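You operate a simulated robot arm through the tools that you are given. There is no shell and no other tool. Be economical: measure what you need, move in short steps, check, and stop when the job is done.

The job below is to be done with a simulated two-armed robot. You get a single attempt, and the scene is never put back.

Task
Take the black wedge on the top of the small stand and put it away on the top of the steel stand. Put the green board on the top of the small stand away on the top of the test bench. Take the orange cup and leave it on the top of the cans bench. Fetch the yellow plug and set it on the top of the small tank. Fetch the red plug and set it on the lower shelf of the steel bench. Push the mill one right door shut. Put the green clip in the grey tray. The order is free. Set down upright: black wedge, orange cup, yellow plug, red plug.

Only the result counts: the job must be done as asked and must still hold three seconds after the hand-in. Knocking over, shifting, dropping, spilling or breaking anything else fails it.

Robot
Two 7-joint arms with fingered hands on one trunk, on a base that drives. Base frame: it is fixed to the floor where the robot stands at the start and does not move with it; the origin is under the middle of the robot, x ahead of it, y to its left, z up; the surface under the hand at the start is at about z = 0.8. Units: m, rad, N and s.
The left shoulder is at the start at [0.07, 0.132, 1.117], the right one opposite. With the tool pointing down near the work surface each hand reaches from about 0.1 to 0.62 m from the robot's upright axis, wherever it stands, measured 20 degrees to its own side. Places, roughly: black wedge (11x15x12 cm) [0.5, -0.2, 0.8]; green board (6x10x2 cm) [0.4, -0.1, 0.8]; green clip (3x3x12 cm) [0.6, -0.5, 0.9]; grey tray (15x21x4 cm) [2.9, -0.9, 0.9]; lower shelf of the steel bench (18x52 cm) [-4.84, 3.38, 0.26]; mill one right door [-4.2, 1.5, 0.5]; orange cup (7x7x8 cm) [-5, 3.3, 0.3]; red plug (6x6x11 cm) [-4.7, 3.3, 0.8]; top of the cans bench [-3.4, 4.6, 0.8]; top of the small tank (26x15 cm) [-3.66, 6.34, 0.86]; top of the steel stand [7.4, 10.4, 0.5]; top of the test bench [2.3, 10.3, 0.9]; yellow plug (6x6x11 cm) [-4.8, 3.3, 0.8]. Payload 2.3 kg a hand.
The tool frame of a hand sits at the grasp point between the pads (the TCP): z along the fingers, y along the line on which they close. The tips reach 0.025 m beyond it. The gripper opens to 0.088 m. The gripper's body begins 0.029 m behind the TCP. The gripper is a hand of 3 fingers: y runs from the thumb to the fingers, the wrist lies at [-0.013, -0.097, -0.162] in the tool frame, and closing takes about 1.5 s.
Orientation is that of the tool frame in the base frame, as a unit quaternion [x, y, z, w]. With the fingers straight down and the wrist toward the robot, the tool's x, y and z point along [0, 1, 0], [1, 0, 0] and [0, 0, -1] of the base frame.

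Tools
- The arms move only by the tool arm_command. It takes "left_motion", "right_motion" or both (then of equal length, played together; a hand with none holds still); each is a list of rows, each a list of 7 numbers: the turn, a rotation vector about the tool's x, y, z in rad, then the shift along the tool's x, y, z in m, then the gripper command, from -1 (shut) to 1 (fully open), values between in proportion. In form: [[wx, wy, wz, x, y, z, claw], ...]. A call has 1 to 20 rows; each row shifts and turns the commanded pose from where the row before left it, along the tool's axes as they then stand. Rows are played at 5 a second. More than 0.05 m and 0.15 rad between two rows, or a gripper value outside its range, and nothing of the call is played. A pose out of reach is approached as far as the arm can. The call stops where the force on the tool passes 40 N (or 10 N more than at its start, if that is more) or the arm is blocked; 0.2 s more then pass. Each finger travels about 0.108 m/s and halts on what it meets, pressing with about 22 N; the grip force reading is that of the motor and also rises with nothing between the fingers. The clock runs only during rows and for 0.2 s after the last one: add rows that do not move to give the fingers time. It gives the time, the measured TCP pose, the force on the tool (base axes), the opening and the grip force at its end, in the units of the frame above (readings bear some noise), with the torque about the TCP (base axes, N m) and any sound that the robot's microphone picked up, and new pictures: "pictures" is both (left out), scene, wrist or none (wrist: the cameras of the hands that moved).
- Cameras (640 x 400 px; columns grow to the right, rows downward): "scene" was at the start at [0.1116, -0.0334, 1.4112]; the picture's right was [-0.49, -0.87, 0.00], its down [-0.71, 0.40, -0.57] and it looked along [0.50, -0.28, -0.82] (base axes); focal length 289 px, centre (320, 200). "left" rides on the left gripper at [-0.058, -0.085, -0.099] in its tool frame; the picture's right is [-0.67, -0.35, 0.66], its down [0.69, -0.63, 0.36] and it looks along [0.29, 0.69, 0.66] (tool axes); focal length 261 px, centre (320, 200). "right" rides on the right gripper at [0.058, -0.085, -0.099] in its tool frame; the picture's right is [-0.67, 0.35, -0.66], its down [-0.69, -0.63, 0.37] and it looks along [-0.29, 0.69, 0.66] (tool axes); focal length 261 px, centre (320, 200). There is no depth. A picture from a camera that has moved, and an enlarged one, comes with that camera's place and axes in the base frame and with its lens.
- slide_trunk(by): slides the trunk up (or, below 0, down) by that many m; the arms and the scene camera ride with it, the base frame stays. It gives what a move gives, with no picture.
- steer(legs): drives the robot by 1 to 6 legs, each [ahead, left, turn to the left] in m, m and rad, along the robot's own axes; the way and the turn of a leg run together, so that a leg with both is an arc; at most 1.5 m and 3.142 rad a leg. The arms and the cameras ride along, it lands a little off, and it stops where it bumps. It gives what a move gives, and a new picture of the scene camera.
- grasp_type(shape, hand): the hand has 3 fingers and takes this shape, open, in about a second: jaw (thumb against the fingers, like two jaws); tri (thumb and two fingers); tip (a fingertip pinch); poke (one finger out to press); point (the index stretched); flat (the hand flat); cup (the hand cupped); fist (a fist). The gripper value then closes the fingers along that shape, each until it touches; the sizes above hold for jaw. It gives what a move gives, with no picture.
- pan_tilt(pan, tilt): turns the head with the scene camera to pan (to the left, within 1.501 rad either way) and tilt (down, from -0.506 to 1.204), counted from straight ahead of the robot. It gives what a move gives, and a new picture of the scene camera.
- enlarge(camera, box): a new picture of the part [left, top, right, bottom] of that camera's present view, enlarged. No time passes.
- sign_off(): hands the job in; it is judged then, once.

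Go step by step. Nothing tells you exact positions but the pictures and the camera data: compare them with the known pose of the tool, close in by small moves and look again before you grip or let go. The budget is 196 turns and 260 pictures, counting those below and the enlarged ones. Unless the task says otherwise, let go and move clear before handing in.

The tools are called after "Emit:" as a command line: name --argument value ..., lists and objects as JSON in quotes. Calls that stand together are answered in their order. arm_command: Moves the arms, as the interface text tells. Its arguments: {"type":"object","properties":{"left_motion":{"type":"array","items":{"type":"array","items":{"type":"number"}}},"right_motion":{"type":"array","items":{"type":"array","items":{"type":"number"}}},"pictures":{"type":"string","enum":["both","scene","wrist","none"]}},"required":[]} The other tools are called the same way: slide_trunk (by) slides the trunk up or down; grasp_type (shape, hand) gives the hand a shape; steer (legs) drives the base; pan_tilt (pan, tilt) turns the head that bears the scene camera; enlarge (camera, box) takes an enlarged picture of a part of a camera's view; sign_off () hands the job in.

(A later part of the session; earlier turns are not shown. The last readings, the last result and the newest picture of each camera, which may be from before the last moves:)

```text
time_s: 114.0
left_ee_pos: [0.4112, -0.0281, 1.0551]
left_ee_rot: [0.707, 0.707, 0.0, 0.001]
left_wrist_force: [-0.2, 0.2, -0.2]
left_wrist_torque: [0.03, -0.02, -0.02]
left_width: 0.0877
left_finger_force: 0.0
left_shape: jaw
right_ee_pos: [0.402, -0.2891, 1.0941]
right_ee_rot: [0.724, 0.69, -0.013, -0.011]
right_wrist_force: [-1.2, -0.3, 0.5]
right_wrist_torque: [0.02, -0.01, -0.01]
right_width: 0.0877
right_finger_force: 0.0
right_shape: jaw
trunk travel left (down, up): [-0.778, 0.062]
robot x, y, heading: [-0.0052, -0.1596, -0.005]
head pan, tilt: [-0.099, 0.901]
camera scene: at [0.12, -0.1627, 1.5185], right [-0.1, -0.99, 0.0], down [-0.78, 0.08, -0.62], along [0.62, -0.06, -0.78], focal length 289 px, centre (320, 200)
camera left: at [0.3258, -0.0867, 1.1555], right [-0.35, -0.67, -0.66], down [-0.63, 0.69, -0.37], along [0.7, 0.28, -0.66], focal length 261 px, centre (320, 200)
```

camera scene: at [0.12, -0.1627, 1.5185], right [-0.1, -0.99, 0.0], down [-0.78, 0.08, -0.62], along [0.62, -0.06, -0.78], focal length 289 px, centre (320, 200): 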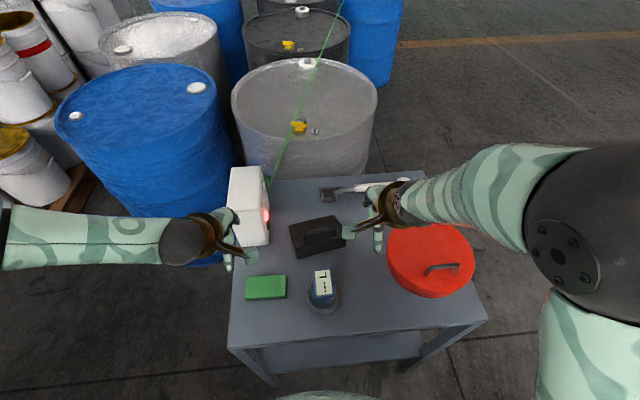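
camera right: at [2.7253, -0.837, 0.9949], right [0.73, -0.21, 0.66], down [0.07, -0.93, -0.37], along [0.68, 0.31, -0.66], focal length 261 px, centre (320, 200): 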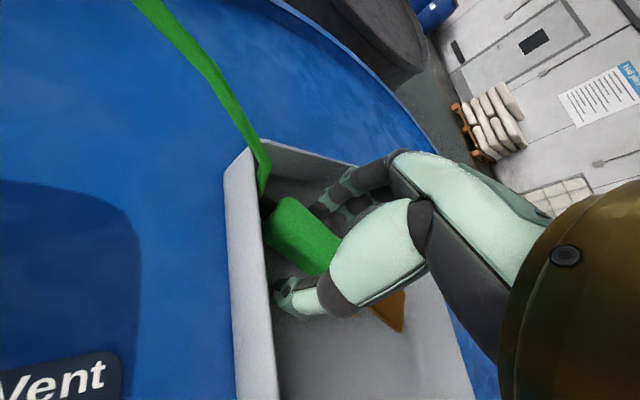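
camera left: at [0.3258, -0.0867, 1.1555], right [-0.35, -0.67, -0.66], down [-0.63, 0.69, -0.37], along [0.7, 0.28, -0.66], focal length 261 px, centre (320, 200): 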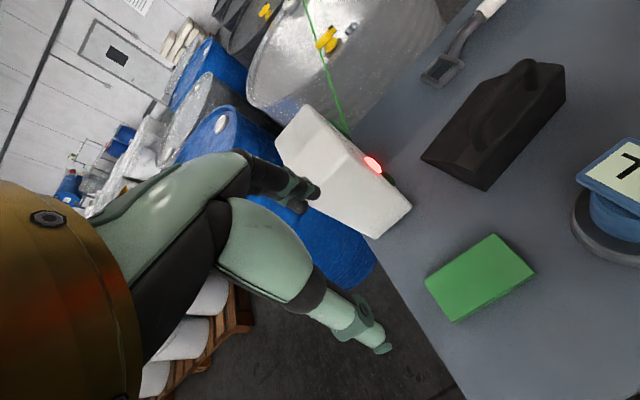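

Board centre ≈ (0.412, -0.06). I move over it and descend to just above.

Emit:
arm_command --left_motion '[[0, 0, 0, -0.032, 0.001, 0, 1], [0, 0, 0, 0, 0, 0.05, 1], [0, 0, 0, 0, 0, 0.05, 1], [0, 0, 0, 0, 0, 0.05, 1], [0, 0, 0, 0, 0, 0.03, 1], [0, 0, 0, 0, 0, 0, 1]]'

```text
time_s: 115.4
left_ee_pos: [0.4097, -0.0617, 0.8791]
left_ee_rot: [0.708, 0.706, 0.0, 0.002]
left_wrist_force: [-0.3, 0.6, 0.9]
left_wrist_torque: [-0.03, 0.01, 0.01]
left_width: 0.0878
left_finger_force: 0.1
left_shape: jaw
right_ee_pos: [0.4021, -0.289, 1.0928]
right_ee_rot: [0.723, 0.69, -0.013, -0.012]
right_wrist_force: [-0.5, -0.8, -0.6]
right_wrist_torque: [0.0, -0.03, -0.02]
right_width: 0.0877
right_finger_force: 0.0
right_shape: jaw
trunk travel left (down, up): [-0.778, 0.062]
robot x, y, heading: [-0.0041, -0.158, -0.007]
head pan, tilt: [-0.099, 0.901]
camera scene: at [0.12, -0.1623, 1.5185], right [-0.1, -0.99, 0.0], down [-0.78, 0.08, -0.62], along [0.62, -0.06, -0.78], focal length 289 px, centre (320, 200)
camera left: at [0.3258, -0.1189, 0.9785], right [-0.35, -0.67, -0.66], down [-0.63, 0.69, -0.37], along [0.7, 0.28, -0.66], focal length 261 px, centre (320, 200)
```

scene: 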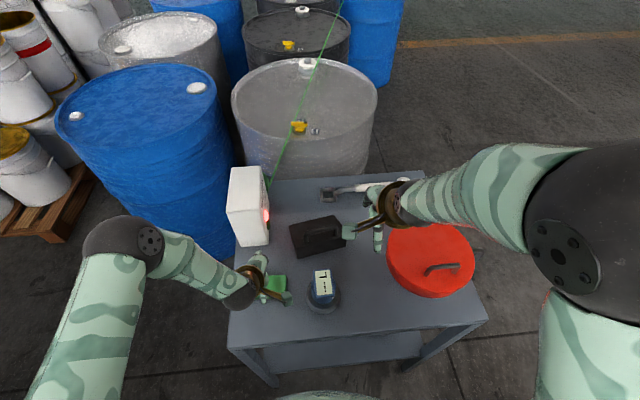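
left: 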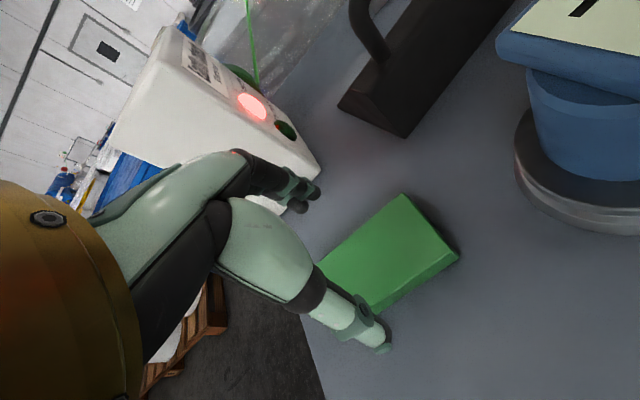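

Alignment is good. Descend and grip.

Emit:
arm_command --left_motion '[[0, 0, 0, 0, 0, 0.03, 1], [0, 0, 0, 0, 0, 0.018, 1], [0, 0, 0, 0, 0, 0.003, 1], [0, 0, 0, 0, 0, 0, 1]]' --pictures "wrist"

```text
time_s: 116.4
left_ee_pos: [0.4105, -0.0588, 0.8262]
left_ee_rot: [0.708, 0.706, 0.0, 0.0]
left_wrist_force: [1.0, 0.8, -0.8]
left_wrist_torque: [-0.04, -0.01, -0.01]
left_width: 0.0878
left_finger_force: 0.0
left_shape: jaw
right_ee_pos: [0.4008, -0.2894, 1.094]
right_ee_rot: [0.724, 0.69, -0.013, -0.012]
right_wrist_force: [0.6, -0.7, -0.7]
right_wrist_torque: [0.0, -0.01, 0.02]
right_width: 0.0879
right_finger_force: 0.1
right_shape: jaw
trunk travel left (down, up): [-0.778, 0.062]
robot x, y, heading: [-0.0027, -0.1571, -0.002]
head pan, tilt: [-0.099, 0.901]
camera left: at [0.3268, -0.1177, 0.9263], right [-0.35, -0.67, -0.66], down [-0.63, 0.69, -0.37], along [0.7, 0.28, -0.66], focal length 261 px, centre (320, 200)
```

left: 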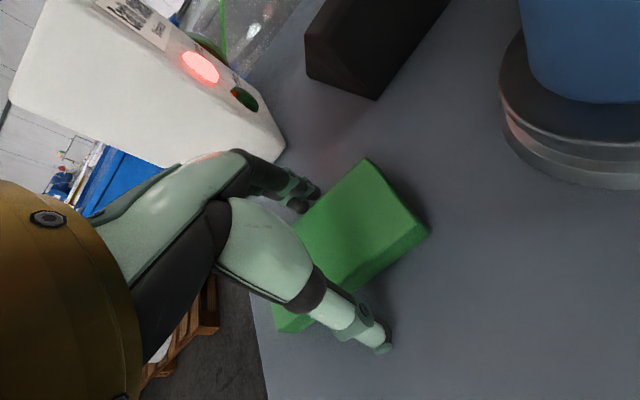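

Good; close on the board.

Emit:
arm_command --left_motion '[[0, 0, 0, 0, 0, 0, -1], [0, 0, 0, 0, 0, 0, -1], [0, 0, 0, 0, 0, 0, -1], [0, 0, 0, 0, 0, 0, -1], [0, 0, 0, 0, 0, 0, -1], [0, 0, 0, 0, 0, 0, -1]]' --pictures "none"

Emit:
arm_command --left_motion '[[0, 0, 0, 0, 0, -0.02, -1], [0, 0, 0, 0, 0, -0.04, -1], [0, 0, 0, 0, 0, -0.05, -1], [0, 0, 0, 0, 0, -0.05, -1], [0, 0, 0, 0, 0, -0.05, -1], [0, 0, 0, 0, 0, -0.05, -1], [0, 0, 0, 0, 0, 0, -1]]'

```text
time_s: 117.8
left_ee_pos: [0.4107, -0.0596, 0.826]
left_ee_rot: [0.708, 0.707, 0.001, 0.001]
left_wrist_force: [-0.5, 0.2, 0.0]
left_wrist_torque: [0.01, 0.01, 0.02]
left_width: 0.0492
left_finger_force: 22.3
left_shape: jaw
right_ee_pos: [0.4006, -0.2886, 1.0938]
right_ee_rot: [0.724, 0.69, -0.013, -0.012]
right_wrist_force: [0.6, -0.7, -0.1]
right_wrist_torque: [-0.01, 0.01, 0.01]
right_width: 0.0879
right_finger_force: 0.0
right_shape: jaw
trunk travel left (down, up): [-0.778, 0.062]
robot x, y, heading: [-0.0049, -0.1538, -0.003]
head pan, tilt: [-0.099, 0.901]
```

```text
time_s: 119.4
left_ee_pos: [0.4096, -0.0552, 1.0899]
left_ee_rot: [0.707, 0.707, 0.002, 0.0]
left_wrist_force: [-0.6, -0.5, -0.3]
left_wrist_torque: [-0.05, 0.0, -0.01]
left_width: 0.0488
left_finger_force: 22.5
left_shape: jaw
right_ee_pos: [0.402, -0.2892, 1.094]
right_ee_rot: [0.724, 0.69, -0.013, -0.012]
right_wrist_force: [1.4, 0.9, -0.2]
right_wrist_torque: [0.0, -0.01, -0.03]
right_width: 0.0878
right_finger_force: 0.1
right_shape: jaw
trunk travel left (down, up): [-0.778, 0.062]
robot x, y, heading: [-0.0025, -0.1587, 0.002]
head pan, tilt: [-0.099, 0.901]
camera scene: at [0.1209, -0.1625, 1.5184], right [-0.1, -0.99, 0.0], down [-0.78, 0.08, -0.62], along [0.62, -0.06, -0.78], focal length 289 px, centre (320, 200)
camera left: at [0.3252, -0.1148, 1.1895], right [-0.35, -0.67, -0.66], down [-0.63, 0.69, -0.37], along [0.7, 0.28, -0.66], focal length 261 px, centre (320, 200)
```

scene: 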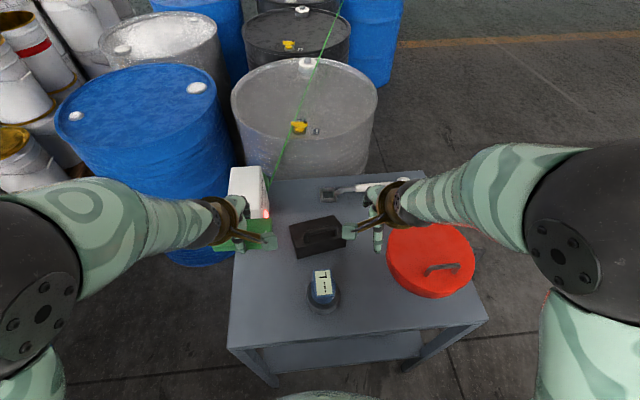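
left: 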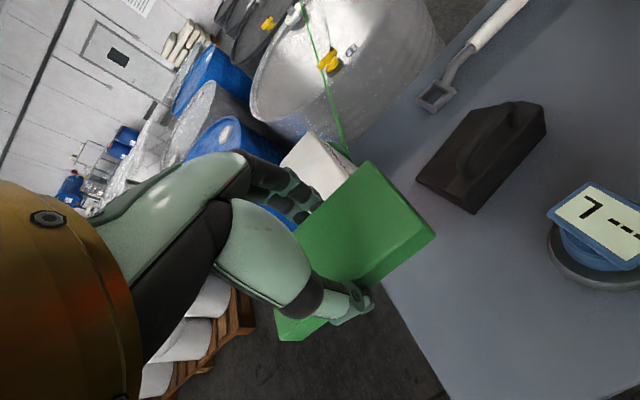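

The board is in hand. I swing the left hand aside and bring the right hand above the wedge for a look.

Emit:
arm_command --left_motion '[[0, 0, 0, 0.04, 0, -0.02, -1], [0, 0, 0, 0.04, -0.02, -0.02, -1], [0, 0, 0, 0.04, -0.02, 0, -1], [0, 0, 0, 0.04, -0.02, 0, -1]]' --right_motion '[[0, 0, 0, 0.02, 0.01, 0, 1], [0, 0, 0, 0.03, 0.02, 0, 1], [0, 0, 0, 0.03, 0.03, 0, 1], [0, 0, 0, 0, 0, 0, 1]]'

Emit:
enlarge --camera "scene" --box '[250, 180, 410, 280]'

```text
time_s: 120.4
left_ee_pos: [0.3671, 0.0507, 1.1213]
left_ee_rot: [0.703, 0.71, -0.017, -0.025]
left_wrist_force: [-0.6, -0.5, -0.8]
left_wrist_torque: [-0.01, -0.02, 0.02]
left_width: 0.0487
left_finger_force: 22.5
left_shape: jaw
left hand out of reach, approached as far as the arm can: row 3, 4
right_ee_pos: [0.471, -0.2187, 1.0999]
right_ee_rot: [0.731, 0.682, 0.002, -0.023]
right_wrist_force: [0.3, 0.5, -0.5]
right_wrist_torque: [0.01, -0.02, -0.03]
right_width: 0.0876
right_finger_force: 0.0
right_shape: jaw
trunk travel left (down, up): [-0.778, 0.062]
robot x, y, heading: [-0.0016, -0.1533, 0.001]
head pan, tilt: [-0.099, 0.901]
camera scene: at [0.1212, -0.1645, 1.5184], right [-0.1, -0.99, 0.0], down [-0.78, 0.08, -0.62], along [0.62, -0.06, -0.78], focal length 289 px, centre (320, 200)
camera right: at [0.3941, -0.1589, 1.2027], right [0.32, -0.71, 0.62], down [-0.69, -0.63, -0.37], along [0.65, -0.31, -0.69], focal length 261 px, centre (320, 200)
camera left: at [0.2892, -0.0097, 1.2255], right [-0.38, -0.67, -0.64], down [-0.66, 0.68, -0.32], along [0.65, 0.3, -0.7], focal length 261 px, centre (320, 200)
```

scene: 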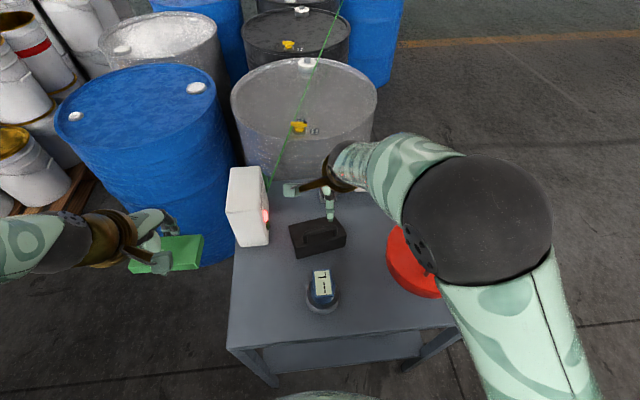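
right: 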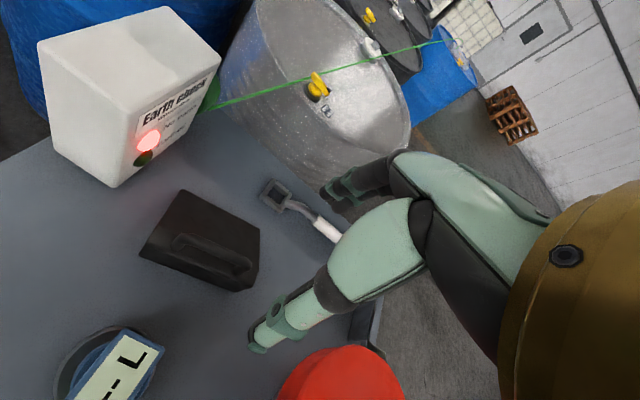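
left: 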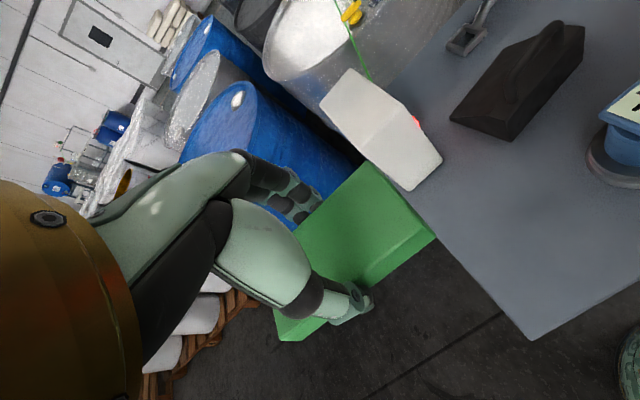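

```text
4.00 times, centred on (330, 230) of scene
camera zoom: at [0.1212, -0.1645, 1.5184], right [-0.1, -0.99, 0.0], down [-0.78, 0.08, -0.62], along [0.62, -0.06, -0.78], focal length 1157 px, centre (280, 80)
```

zoom: 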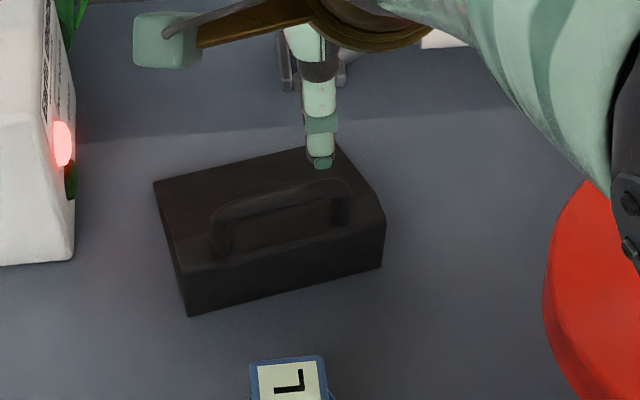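

Handle bar centre ≈ (0.503, -0.2, 0.92), turned about 10°. I rotate the right hand to match and descend to just above.

Emit:
arm_command --right_motion '[[-0.015, -0.017, -0.085, 0, 0.01, 0, 1], [-0.015, -0.017, -0.085, 0.01, 0.02, 0, 1], [0, 0, -0.083, 0.01, 0, 0.02, 1], [0, 0, 0, 0, 0, 0.04, 1], [0, 0, 0, 0, 0, 0.04, 1], [0, 0, 0, 0, 0, 0.02, 1], [0, 0, 0, 0, 0, 0, 1]]'

Emit:
enlarge --camera "scene" --box '[250, 180, 410, 280]'

```text
time_s: 122.0
left_ee_pos: [0.365, 0.0528, 1.1219]
left_ee_rot: [0.704, 0.71, -0.016, -0.023]
left_wrist_force: [0.2, 0.8, -0.3]
left_wrist_torque: [0.02, -0.03, 0.0]
left_width: 0.0487
left_finger_force: 22.0
left_shape: jaw
right_ee_pos: [0.4943, -0.1962, 0.9674]
right_ee_rot: [0.63, 0.776, -0.014, 0.01]
right_wrist_force: [-0.4, 0.6, -0.6]
right_wrist_torque: [-0.01, 0.01, -0.01]
right_width: 0.0876
right_finger_force: 0.1
right_shape: jaw
trunk travel left (down, up): [-0.778, 0.062]
robot x, y, heading: [-0.0057, -0.1567, -0.005]
head pan, tilt: [-0.099, 0.901]
camera scene: at [0.1199, -0.1624, 1.5185], right [-0.1, -0.99, 0.0], down [-0.78, 0.08, -0.62], along [0.62, -0.06, -0.78], focal length 289 px, centre (320, 200)
camera right: at [0.4002, -0.1538, 1.0665], right [0.48, -0.56, 0.67], down [-0.48, -0.81, -0.34], along [0.74, -0.16, -0.66], focal length 261 px, centre (320, 200)
```

scene: 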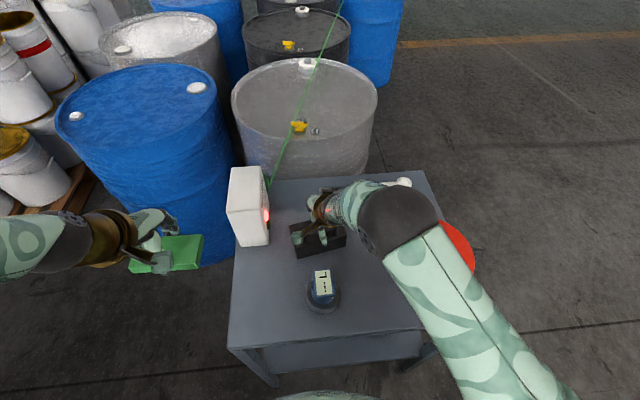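
right: 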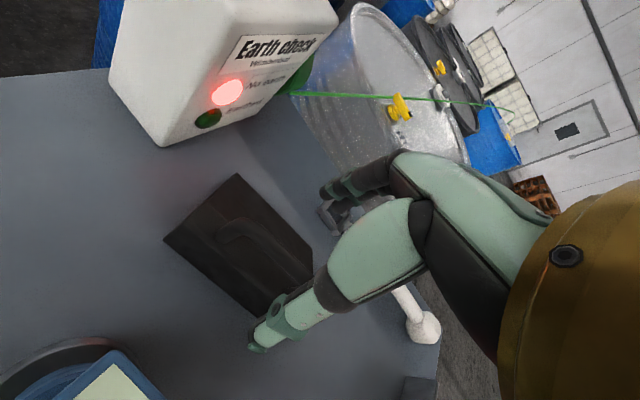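

```text
4.00 times, centred on (330, 230) of scene
camera zoom: at [0.1199, -0.1624, 1.5185], right [-0.1, -0.99, 0.0], down [-0.78, 0.08, -0.62], along [0.62, -0.06, -0.78], focal length 1157 px, centre (280, 80)
```

zoom: 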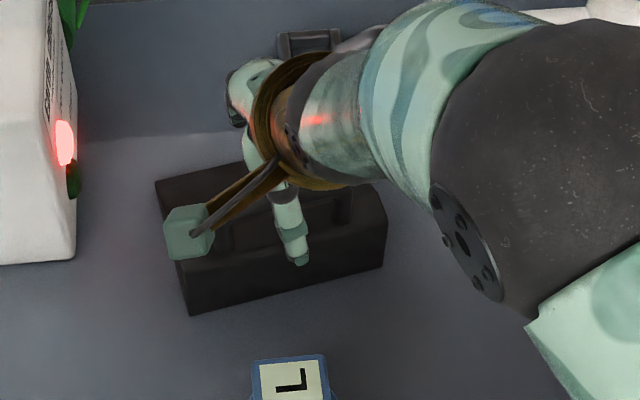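

Aligned within tolerance. I descend to the handle.

Emit:
arm_command --right_motion '[[0, 0, 0, -0.005, 0.004, 0.02, 1], [0, 0, 0, 0, 0, 0.018, 1], [0, 0, 0, 0, 0, 0.012, 1], [0, 0, 0, 0, 0, 0, 1]]'

Emit:
enlarge --camera "right" --box '[160, 140, 420, 303]'

```text
time_s: 123.0
left_ee_pos: [0.3657, 0.0526, 1.1217]
left_ee_rot: [0.703, 0.711, -0.017, -0.024]
left_wrist_force: [-0.5, 0.3, -0.5]
left_wrist_torque: [-0.01, 0.0, 0.0]
left_width: 0.0489
left_finger_force: 22.2
left_shape: jaw
right_ee_pos: [0.4982, -0.2018, 0.9195]
right_ee_rot: [0.63, 0.776, -0.014, 0.009]
right_wrist_force: [0.6, -0.3, -0.5]
right_wrist_torque: [0.0, -0.02, -0.02]
right_width: 0.0875
right_finger_force: 0.1
right_shape: jaw
trunk travel left (down, up): [-0.778, 0.062]
robot x, y, heading: [-0.006, -0.1587, -0.003]
head pan, tilt: [-0.099, 0.901]
camera scene: at [0.1203, -0.1625, 1.5185], right [-0.1, -0.99, 0.0], down [-0.78, 0.08, -0.62], along [0.62, -0.06, -0.78], focal length 289 px, centre (320, 200)
camera right: at [0.4032, -0.159, 1.0183], right [0.48, -0.56, 0.67], down [-0.48, -0.81, -0.34], along [0.74, -0.16, -0.66], focal length 261 px, centre (320, 200)
```

scene: 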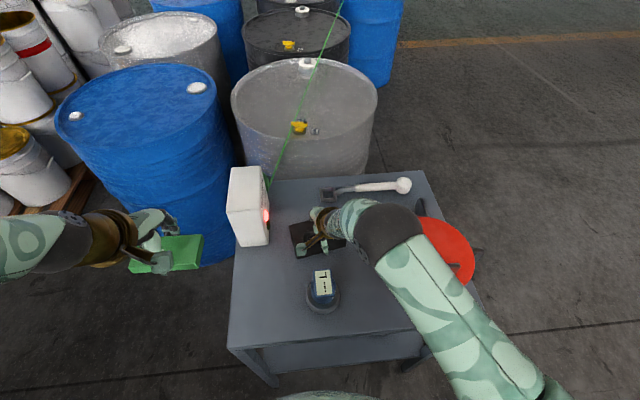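
right: 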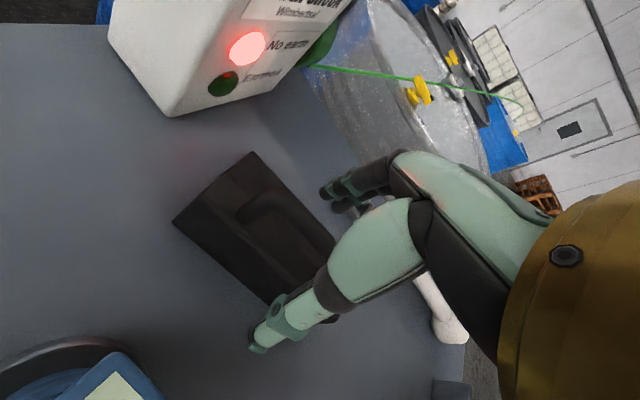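

```text
2.45 times, centred on (290, 222) of right
camera zoom: at [0.4032, -0.159, 1.0183], right [0.48, -0.56, 0.67], down [-0.48, -0.81, -0.34], along [0.74, -0.16, -0.66], focal length 640 px, centre (394, 147)
```

zoom: 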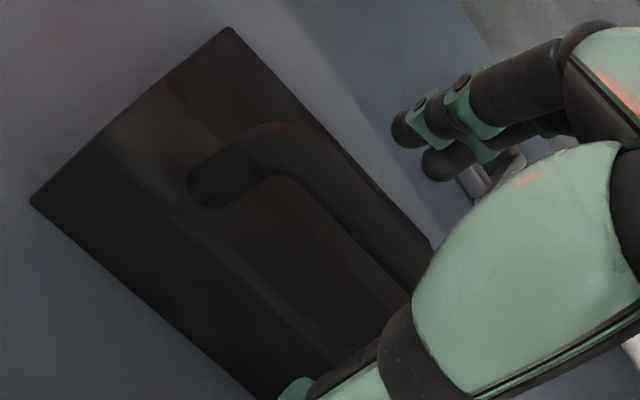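

The bar passes between the fingers, about 1 cm below the grip point. I lower 1 cm and close.

Emit:
arm_command --right_motion '[[0, 0, 0, 0, 0, 0.012, 1], [0, 0, 0, 0, 0, 0, 1], [0, 0, 0, 0, 0, 0, -1], [0, 0, 0, 0, 0, 0, -1], [0, 0, 0, 0, 0, 0, -1], [0, 0, 0, 0, 0, 0, -1], [0, 0, 0, 0, 0, 0, -1], [0, 0, 0, 0, 0, 0, -1], [0, 0, 0, 0, 0, 0, -1], [0, 0, 0, 0, 0, 0, -1]]' --pictures "wrist"

```text
time_s: 125.2
left_ee_pos: [0.3667, 0.0525, 1.1201]
left_ee_rot: [0.703, 0.71, -0.017, -0.023]
left_wrist_force: [0.2, 0.9, -0.4]
left_wrist_torque: [0.01, 0.02, 0.0]
left_width: 0.0487
left_finger_force: 21.8
left_shape: jaw
right_ee_pos: [0.4993, -0.202, 0.907]
right_ee_rot: [0.631, 0.776, -0.014, 0.008]
right_wrist_force: [0.0, 0.3, -0.2]
right_wrist_torque: [-0.03, 0.04, -0.02]
right_width: 0.0002
right_finger_force: 22.4
right_shape: jaw
trunk travel left (down, up): [-0.778, 0.062]
robot x, y, heading: [-0.0036, -0.1535, 0.002]
head pan, tilt: [-0.099, 0.901]
camera right: at [0.4049, -0.1594, 1.0054], right [0.48, -0.56, 0.67], down [-0.48, -0.81, -0.34], along [0.73, -0.16, -0.66], focal length 261 px, centre (320, 200)
```

right: 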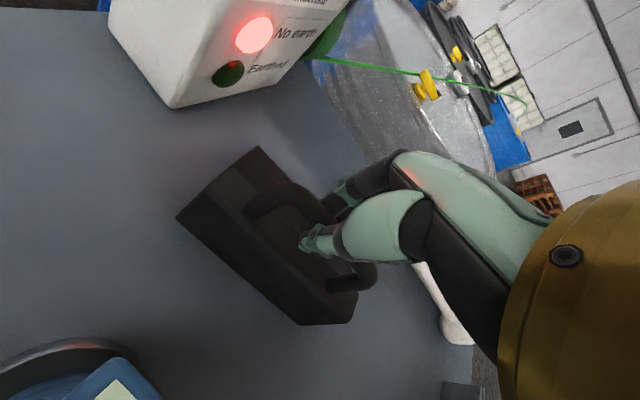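

The hand closed on nothing: re-triangulating, the bar is lower and farther, about (0.54, -0.21, 0.873). I raise, open, shift and look again.

Emit:
arm_command --right_motion '[[0, 0, 0, 0, 0, -0.04, -1], [0, 0, 0, 0, 0, 0, 0], [0, 0, 0, 0, 0, 0, 1], [0, 0, 0, 0, 0.02, 0, 1], [0, 0, 0, -0.014, 0.018, 0, 1], [0, 0, 0, 0, 0, 0.02, 1], [0, 0, 0, 0, 0, 0, 1]]'

Emit:
enlarge --camera "scene" --box '[250, 180, 410, 280]'

```text
time_s: 126.8
left_ee_pos: [0.366, 0.0526, 1.1228]
left_ee_rot: [0.704, 0.71, -0.016, -0.023]
left_wrist_force: [-0.2, 1.1, -0.7]
left_wrist_torque: [0.01, -0.02, -0.01]
left_width: 0.0488
left_finger_force: 22.4
left_shape: jaw
right_ee_pos: [0.5364, -0.2094, 0.9311]
right_ee_rot: [0.63, 0.776, -0.014, 0.009]
right_wrist_force: [-0.2, 0.1, -0.7]
right_wrist_torque: [-0.01, -0.02, 0.0]
right_width: 0.0877
right_finger_force: 0.0
right_shape: jaw
trunk travel left (down, up): [-0.778, 0.062]
robot x, y, heading: [-0.0012, -0.1554, -0.004]
head pan, tilt: [-0.099, 0.901]
camera scene: at [0.1198, -0.1622, 1.5185], right [-0.1, -0.99, 0.0], down [-0.78, 0.08, -0.62], along [0.62, -0.06, -0.78], focal length 289 px, centre (320, 200)
camera right: at [0.4424, -0.1663, 1.0289], right [0.48, -0.56, 0.67], down [-0.48, -0.81, -0.34], along [0.74, -0.16, -0.66], focal length 261 px, centre (320, 200)
```

scene: 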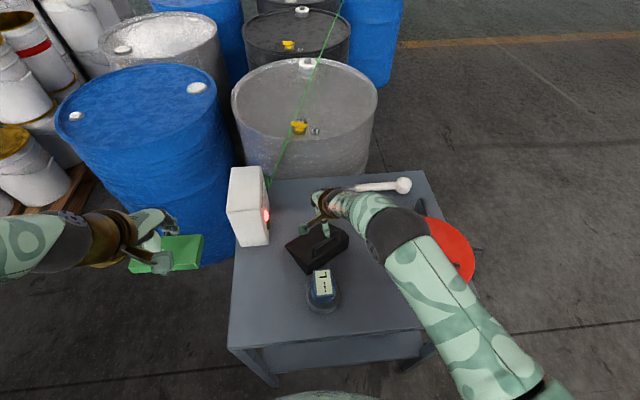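
right: 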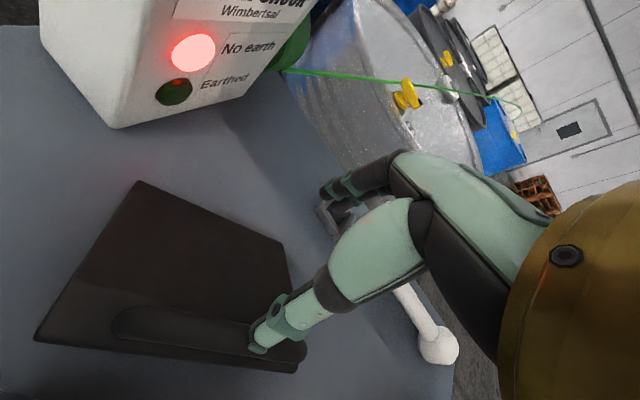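

```text
4.00 times, centred on (330, 230) of scene
camera zoom: at [0.1198, -0.1622, 1.5185], right [-0.1, -0.99, 0.0], down [-0.78, 0.08, -0.62], along [0.62, -0.06, -0.78], focal length 1157 px, centre (280, 80)
```

zoom: 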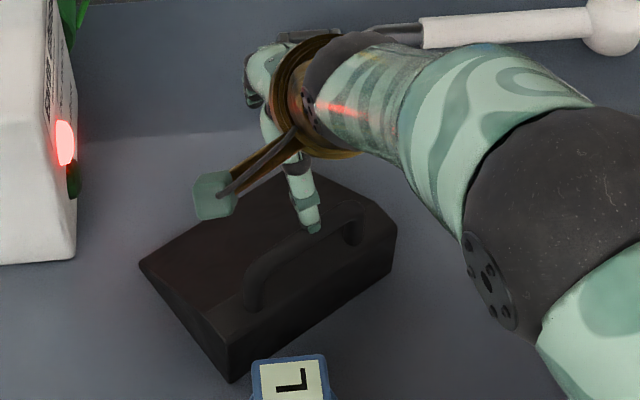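

The wedge got nudged and turned by that attempt, but it stands upright. I raise the hand clear and measure it anew.

Emit:
arm_command --right_motion '[[0, 0, 0, 0, 0, -0.05, 1], [0, 0, 0, 0, 0, -0.05, 1], [0, 0, 0, -0.02, -0.04, -0.02, 1], [0, 0, 0, -0.02, -0.04, 0, 1], [0, 0, 0, 0, 0, 0, 1]]' --pictures "wrist"

Emit:
enlarge --camera "scene" --box '[250, 190, 410, 290]'

Emit:
enlarge --camera "right" --box '[40, 150, 360, 350]'

```text
time_s: 128.0
left_ee_pos: [0.3658, 0.0529, 1.1214]
left_ee_rot: [0.703, 0.71, -0.016, -0.024]
left_wrist_force: [-0.3, -0.3, -1.5]
left_wrist_torque: [0.0, 0.0, 0.02]
left_width: 0.0488
left_finger_force: 21.4
left_shape: jaw
right_ee_pos: [0.4696, -0.26, 1.0549]
right_ee_rot: [0.63, 0.776, -0.014, 0.009]
right_wrist_force: [0.7, -0.2, -0.7]
right_wrist_torque: [-0.01, -0.01, 0.0]
right_width: 0.0878
right_finger_force: 0.0
right_shape: jaw
trunk travel left (down, up): [-0.778, 0.062]
robot x, y, heading: [-0.0041, -0.1569, -0.001]
head pan, tilt: [-0.099, 0.901]
camera right: at [0.375, -0.2169, 1.1522], right [0.48, -0.56, 0.67], down [-0.48, -0.81, -0.34], along [0.74, -0.16, -0.66], focal length 261 px, centre (320, 200)
```

right: 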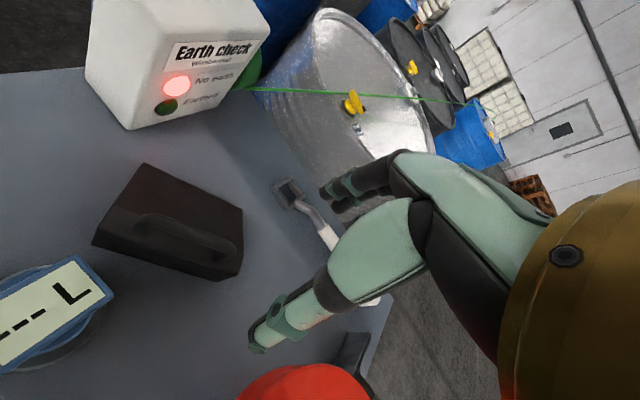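

```text
4.00 times, centred on (330, 240) of scene
camera zoom: at [0.1211, -0.1618, 1.5184], right [-0.1, -0.99, 0.0], down [-0.78, 0.08, -0.62], along [0.62, -0.06, -0.78], focal length 1157 px, centre (280, 40)
```

zoom: 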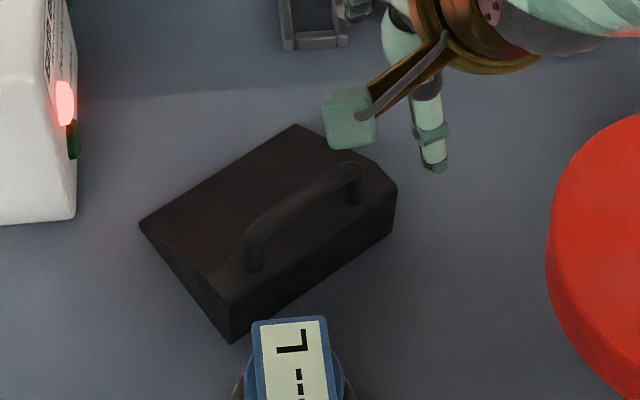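

```text
2.00 times, centred on (200, 250) of right
camera zoom: at [0.375, -0.2169, 1.1522], right [0.48, -0.56, 0.67], down [-0.48, -0.81, -0.34], along [0.74, -0.16, -0.66], focal length 521 px, centre (560, 100)
```

zoom: 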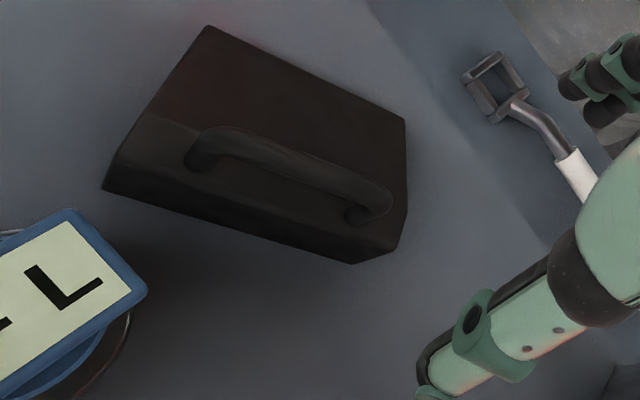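

Re-measured: bar centre ≈ (0.485, -0.211, 0.90), turned ~31°; the width readings run low, so the earlier grip was actually on the bar. I align again and come down with a narrower opening.

Emit:
arm_command --right_motion '[[-0.002, 0.011, -0.111, 0, 0, 0, 0.4], [-0.002, 0.011, -0.111, 0, 0, 0, 0.4], [-0.002, 0.011, -0.111, 0, 0, 0, 0.4], [0, 0, 0, 0.034, 0.036, 0, 0.4], [0, 0, 0, 0, 0, 0.05, 0.4], [0, 0, 0, 0, 0, 0.045, 0.4], [0, 0, 0, 0, 0, 0, 0.4]]'

Emit:
enlarge --camera "scene" --box '[250, 190, 410, 290]'

```text
time_s: 129.6
left_ee_pos: [0.3658, 0.0511, 1.1214]
left_ee_rot: [0.703, 0.71, -0.016, -0.024]
left_wrist_force: [-0.5, 0.0, 0.3]
left_wrist_torque: [-0.01, 0.02, 0.0]
left_width: 0.0488
left_finger_force: 21.9
left_shape: jaw
right_ee_pos: [0.4818, -0.2098, 0.9528]
right_ee_rot: [0.493, 0.87, -0.002, -0.004]
right_wrist_force: [0.7, -1.1, 0.0]
right_wrist_torque: [0.01, 0.0, 0.0]
right_width: 0.0617
right_finger_force: 0.1
right_shape: jaw
trunk travel left (down, up): [-0.778, 0.062]
robot x, y, heading: [-0.0082, -0.1585, -0.002]
head pan, tilt: [-0.099, 0.901]
camera scene: at [0.1198, -0.1616, 1.5185], right [-0.1, -0.99, 0.0], down [-0.78, 0.08, -0.62], along [0.62, -0.06, -0.78], focal length 289 px, centre (320, 200)
camera right: at [0.3803, -0.2043, 1.0538], right [0.65, -0.4, 0.65], down [-0.19, -0.91, -0.36], along [0.74, 0.11, -0.67], focal length 261 px, centre (320, 200)
```

scene: 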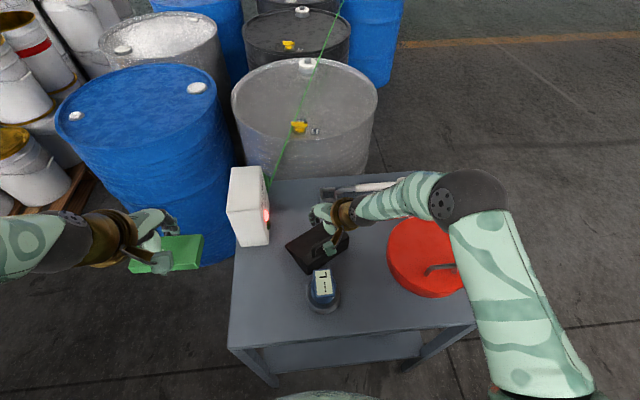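
right: 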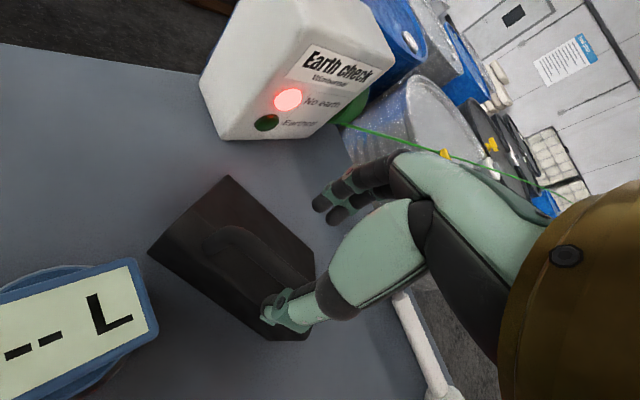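

```text
4.00 times, centred on (330, 240) of scene
camera zoom: at [0.1198, -0.1616, 1.5185], right [-0.1, -0.99, 0.0], down [-0.78, 0.08, -0.62], along [0.62, -0.06, -0.78], focal length 1157 px, centre (280, 40)
```

zoom: 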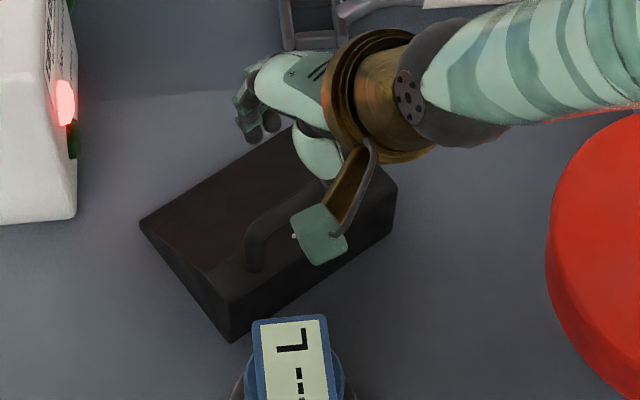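

Alignment matches. Descend and close.

Emit:
arm_command --right_motion '[[0, 0, 0, 0, 0.002, 0.025, 0.4], [0, 0, 0, 0, 0, 0.025, 0.4], [0, 0, 0, 0, 0, 0, 0.4], [0, 0, 0, 0, 0, 0, -1], [0, 0, 0, 0, 0, 0, -1], [0, 0, 0, 0, 0, 0, -1], [0, 0, 0, 0, 0, 0, -1], [0, 0, 0, 0, 0, 0, -1], [0, 0, 0, 0, 0, 0, -1]]' --pictures "wrist"

```text
time_s: 131.6
left_ee_pos: [0.3656, 0.0514, 1.1213]
left_ee_rot: [0.703, 0.71, -0.017, -0.024]
left_wrist_force: [-0.8, -0.5, -1.0]
left_wrist_torque: [0.01, -0.01, 0.0]
left_width: 0.0488
left_finger_force: 22.1
left_shape: jaw
right_ee_pos: [0.4846, -0.2091, 0.9072]
right_ee_rot: [0.493, 0.87, -0.003, -0.004]
right_wrist_force: [-1.9, -0.1, -0.1]
right_wrist_torque: [0.0, 0.03, -0.01]
right_width: 0.0032
right_finger_force: 22.1
right_shape: jaw
trunk travel left (down, up): [-0.778, 0.062]
robot x, y, heading: [-0.0066, -0.1549, -0.002]
head pan, tilt: [-0.099, 0.901]
camera right: at [0.3832, -0.2034, 1.0072], right [0.65, -0.4, 0.65], down [-0.19, -0.91, -0.36], along [0.74, 0.11, -0.67], focal length 261 px, centre (320, 200)
```

right: 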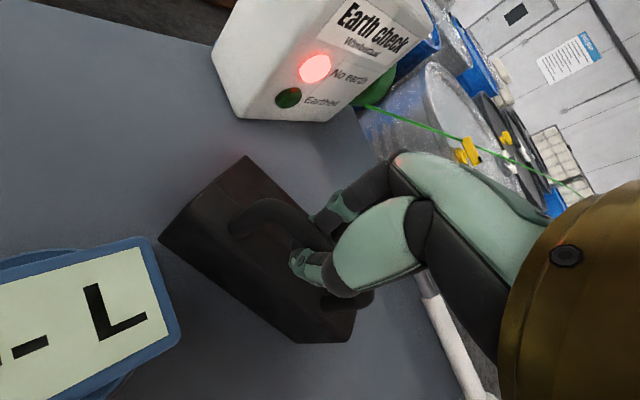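

I lift slowly and watch the wedge.

Emit:
arm_command --right_motion '[[0, 0, 0, 0, 0, -0.015, -1], [0, 0, 0, 0, 0, -0.015, -1], [0, 0, 0, 0, 0, -0.02, -1], [0, 0, 0, 0, 0, 0, -1]]'

Emit:
enlarge --camera "scene" --box '[250, 180, 410, 280]'

```text
time_s: 132.6
left_ee_pos: [0.3671, 0.0521, 1.1203]
left_ee_rot: [0.704, 0.71, -0.016, -0.024]
left_wrist_force: [0.0, 0.4, -0.6]
left_wrist_torque: [-0.04, -0.02, 0.0]
left_width: 0.0487
left_finger_force: 21.7
left_shape: jaw
right_ee_pos: [0.4848, -0.2106, 0.9554]
right_ee_rot: [0.493, 0.87, -0.003, -0.006]
right_wrist_force: [1.0, 0.7, -5.3]
right_wrist_torque: [0.0, 0.0, 0.0]
right_width: 0.0029
right_finger_force: 21.4
right_shape: jaw
trunk travel left (down, up): [-0.778, 0.062]
robot x, y, heading: [-0.0055, -0.1576, -0.006]
head pan, tilt: [-0.099, 0.901]
camera scene: at [0.1224, -0.1628, 1.5183], right [-0.1, -0.99, 0.0], down [-0.78, 0.08, -0.62], along [0.62, -0.06, -0.78], focal length 289 px, centre (320, 200)
camera right: at [0.3829, -0.2049, 1.0563], right [0.65, -0.4, 0.65], down [-0.19, -0.91, -0.36], along [0.73, 0.11, -0.67], focal length 261 px, centre (320, 200)
```

scene: 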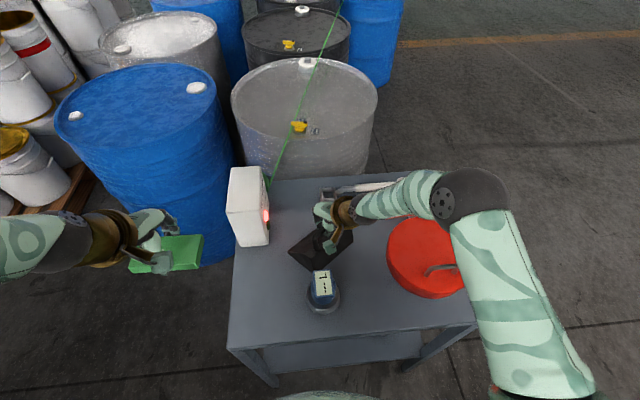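
right: 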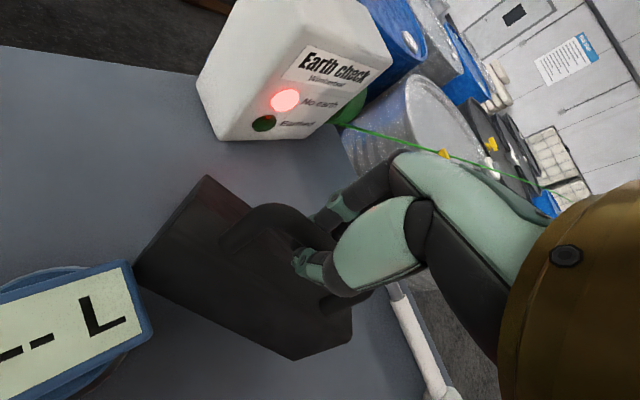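

```text
4.00 times, centred on (330, 230) of scene
camera zoom: at [0.1224, -0.1628, 1.5183], right [-0.1, -0.99, 0.0], down [-0.78, 0.08, -0.62], along [0.62, -0.06, -0.78], focal length 1157 px, centre (280, 80)
```

zoom: 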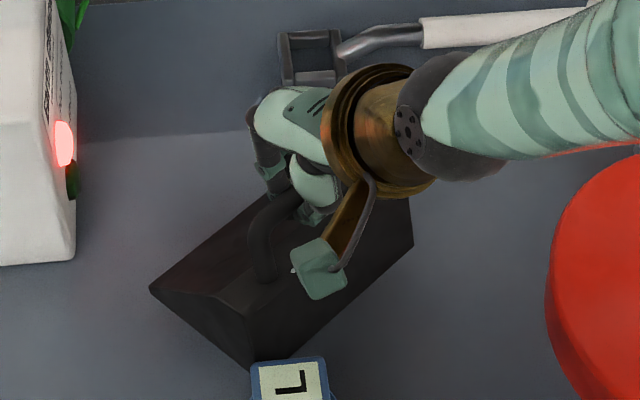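

The wedge is lifting. I raise it well clear and back off the stand.

Emit:
arm_command --right_motion '[[0, 0, 0, 0, 0, -0.04, -1], [0, 0, 0, 0, 0, -0.04, -1], [0, 0, 0, 0, 0, -0.05, -1], [0, 0, 0, 0, 0, -0.05, -1], [0, 0, 0, 0, 0, 0, -1]]' --pictures "both"

Emit:
steer --legs '[[-0.45, 0, 0]]'

```text
time_s: 133.8
left_ee_pos: [0.3675, 0.0516, 1.1205]
left_ee_rot: [0.704, 0.71, -0.017, -0.024]
left_wrist_force: [-0.8, 0.5, -1.2]
left_wrist_torque: [0.02, -0.01, 0.0]
left_width: 0.0489
left_finger_force: 21.7
left_shape: jaw
right_ee_pos: [0.4885, -0.2101, 1.1367]
right_ee_rot: [0.493, 0.87, -0.003, -0.006]
right_wrist_force: [0.5, 0.6, -5.8]
right_wrist_torque: [0.01, 0.01, 0.03]
right_width: 0.0032
right_finger_force: 21.7
right_shape: jaw
trunk travel left (down, up): [-0.778, 0.062]
robot x, y, heading: [-0.0039, -0.1584, -0.003]
head pan, tilt: [-0.099, 0.901]
camera scene: at [0.1222, -0.1627, 1.5183], right [-0.1, -0.99, 0.0], down [-0.78, 0.08, -0.62], along [0.62, -0.06, -0.78], focal length 289 px, centre (320, 200)
camera right: at [0.3886, -0.2036, 1.2376], right [0.65, -0.4, 0.65], down [-0.19, -0.91, -0.36], along [0.73, 0.11, -0.67], focal length 261 px, centre (320, 200)
```

scene: 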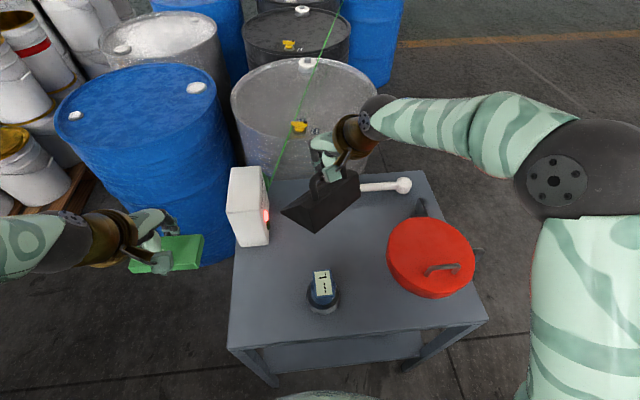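
right: 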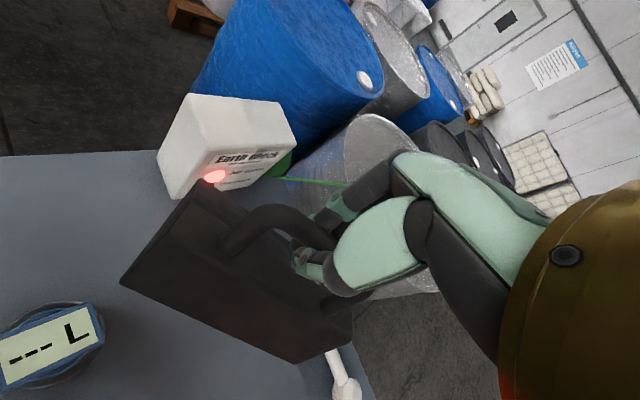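

```text
time_s: 136.5
left_ee_pos: [-0.0824, 0.0506, 1.1212]
left_ee_rot: [0.708, 0.706, -0.017, -0.025]
left_wrist_force: [0.5, 0.9, -0.7]
left_wrist_torque: [0.01, -0.02, -0.03]
left_width: 0.0487
left_finger_force: 22.8
left_shape: jaw
right_ee_pos: [0.0366, -0.2133, 1.1362]
right_ee_rot: [0.498, 0.867, -0.003, -0.005]
right_wrist_force: [-0.2, 1.3, -4.6]
right_wrist_torque: [-0.01, 0.0, 0.01]
right_width: 0.0032
right_finger_force: 21.9
right_shape: jaw
trunk travel left (down, up): [-0.778, 0.062]
robot x, y, heading: [-0.4566, -0.1523, -0.013]
head pan, tilt: [-0.099, 0.901]
camera scene: at [-0.3295, -0.161, 1.5181], right [-0.11, -0.99, 0.0], down [-0.78, 0.09, -0.62], along [0.61, -0.07, -0.79], focal length 289 px, centre (320, 200)
```

scene: 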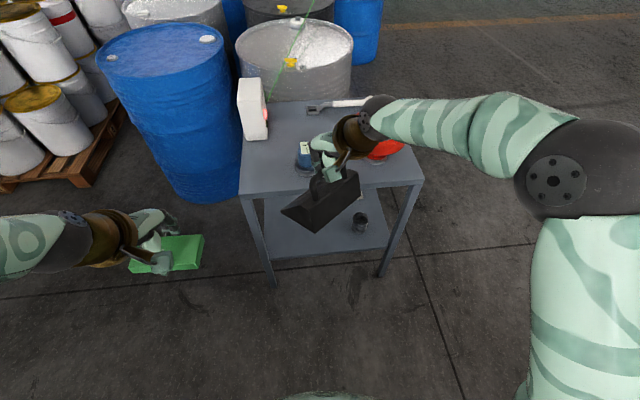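

Both items are in hand. I look left, toward the test bench, to plan the route.

Emit:
pan_tilt --pan 1.0 --tilt 0.2

Emit:
pan_tilt --pan 1.5 --tilt 0.4

```text
time_s: 137.8
left_ee_pos: [-0.0846, 0.0513, 1.1213]
left_ee_rot: [0.707, 0.706, -0.016, -0.025]
left_wrist_force: [-0.8, 0.8, 0.1]
left_wrist_torque: [-0.02, -0.02, -0.01]
left_width: 0.0491
left_finger_force: 22.1
left_shape: jaw
right_ee_pos: [0.0356, -0.212, 1.1356]
right_ee_rot: [0.498, 0.867, -0.003, -0.006]
right_wrist_force: [1.2, -0.8, -5.8]
right_wrist_torque: [-0.02, 0.02, 0.04]
right_width: 0.0031
right_finger_force: 22.3
right_shape: jaw
trunk travel left (down, up): [-0.778, 0.062]
robot x, y, heading: [-0.4575, -0.1561, -0.014]
head pan, tilt: [1.0, 0.201]
camera scene: at [-0.3553, -0.0749, 1.5798], right [0.83, -0.55, 0.0], down [-0.11, -0.17, -0.98], along [0.54, 0.82, -0.2], focal length 289 px, centre (320, 200)
```

scene: 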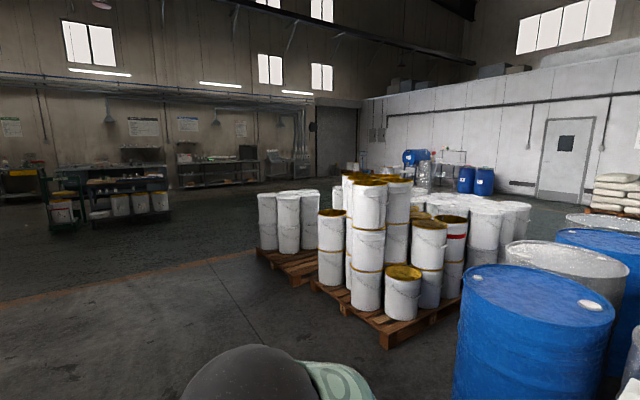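

```text
time_s: 138.8
left_ee_pos: [-0.0839, 0.0509, 1.1205]
left_ee_rot: [0.707, 0.706, -0.016, -0.024]
left_wrist_force: [0.0, 0.1, -0.9]
left_wrist_torque: [-0.01, 0.01, -0.02]
left_width: 0.0487
left_finger_force: 21.6
left_shape: jaw
right_ee_pos: [0.0342, -0.2123, 1.1366]
right_ee_rot: [0.498, 0.867, -0.003, -0.005]
right_wrist_force: [-0.3, 0.1, -5.8]
right_wrist_torque: [-0.01, 0.02, 0.03]
right_width: 0.0031
right_finger_force: 22.1
right_shape: jaw
trunk travel left (down, up): [-0.778, 0.062]
robot x, y, heading: [-0.4562, -0.1536, -0.013]
head pan, tilt: [1.499, 0.4]
camera scene: at [-0.399, -0.0603, 1.5615], right [1.0, -0.09, 0.0], down [-0.03, -0.39, -0.92], along [0.08, 0.92, -0.39], focal length 289 px, centre (320, 200)
```

scene: 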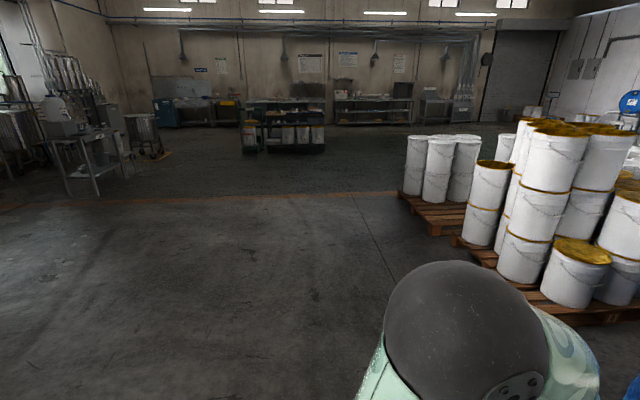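

The test bench is on the far wall; I go past the pallets on their left side.

Emit:
pan_tilt --pan 0 --tilt 0.35

Emit:
steer --legs '[[0, 0, 1.583], [1.4, 0, 0], [1.4, 0, 0], [1.4, 0, 0], [1.3, -0.3, 0]]'

```text
time_s: 140.4
left_ee_pos: [-0.0847, 0.0528, 1.1209]
left_ee_rot: [0.707, 0.706, -0.017, -0.025]
left_wrist_force: [0.0, 0.0, -0.9]
left_wrist_torque: [0.02, 0.0, 0.01]
left_width: 0.0488
left_finger_force: 22.1
left_shape: jaw
right_ee_pos: [0.0352, -0.2128, 1.1364]
right_ee_rot: [0.499, 0.867, -0.002, -0.005]
right_wrist_force: [-0.2, -0.4, -6.1]
right_wrist_torque: [0.01, 0.03, 0.02]
right_width: 0.0031
right_finger_force: 22.2
right_shape: jaw
trunk travel left (down, up): [-0.778, 0.062]
robot x, y, heading: [-0.458, -0.1528, -0.015]
head pan, tilt: [0.0, 0.351]
camera scene: at [-0.3138, -0.1536, 1.5658], right [-0.01, -1.0, 0.0], down [-0.35, 0.0, -0.94], along [0.94, -0.01, -0.35], focal length 289 px, centre (320, 200)
```

scene: 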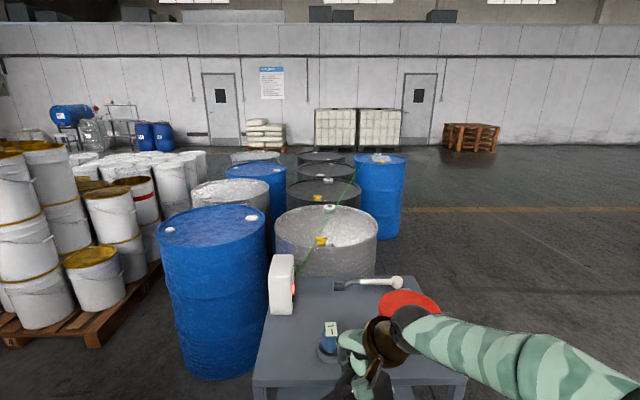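

```text
time_s: 170.8
left_ee_pos: [-0.1902, 5.7293, 1.1216]
left_ee_rot: [0.008, 1.0, -0.029, -0.005]
left_wrist_force: [-0.7, 0.1, -0.9]
left_wrist_torque: [0.04, 0.01, 0.02]
left_width: 0.0485
left_finger_force: 21.6
left_shape: jaw
right_ee_pos: [0.0756, 5.8445, 1.136]
right_ee_rot: [-0.252, 0.968, -0.005, -0.002]
right_wrist_force: [-0.1, 0.1, -5.8]
right_wrist_torque: [-0.05, -0.02, -0.02]
right_width: 0.0027
right_finger_force: 22.2
right_shape: jaw
trunk travel left (down, up): [-0.778, 0.062]
robot x, y, heading: [0.0067, 5.3495, 1.542]
head pan, tilt: [0.0, 0.351]
camera scene: at [0.0108, 5.4993, 1.5659], right [1.0, -0.03, 0.0], down [-0.01, -0.34, -0.94], along [0.03, 0.94, -0.34], focal length 289 px, centre (320, 200)
```

scene: 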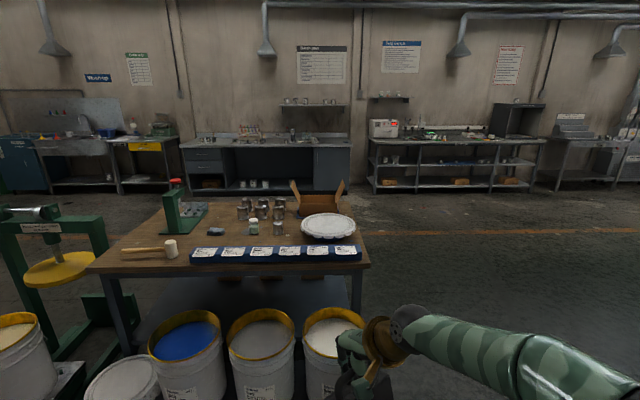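

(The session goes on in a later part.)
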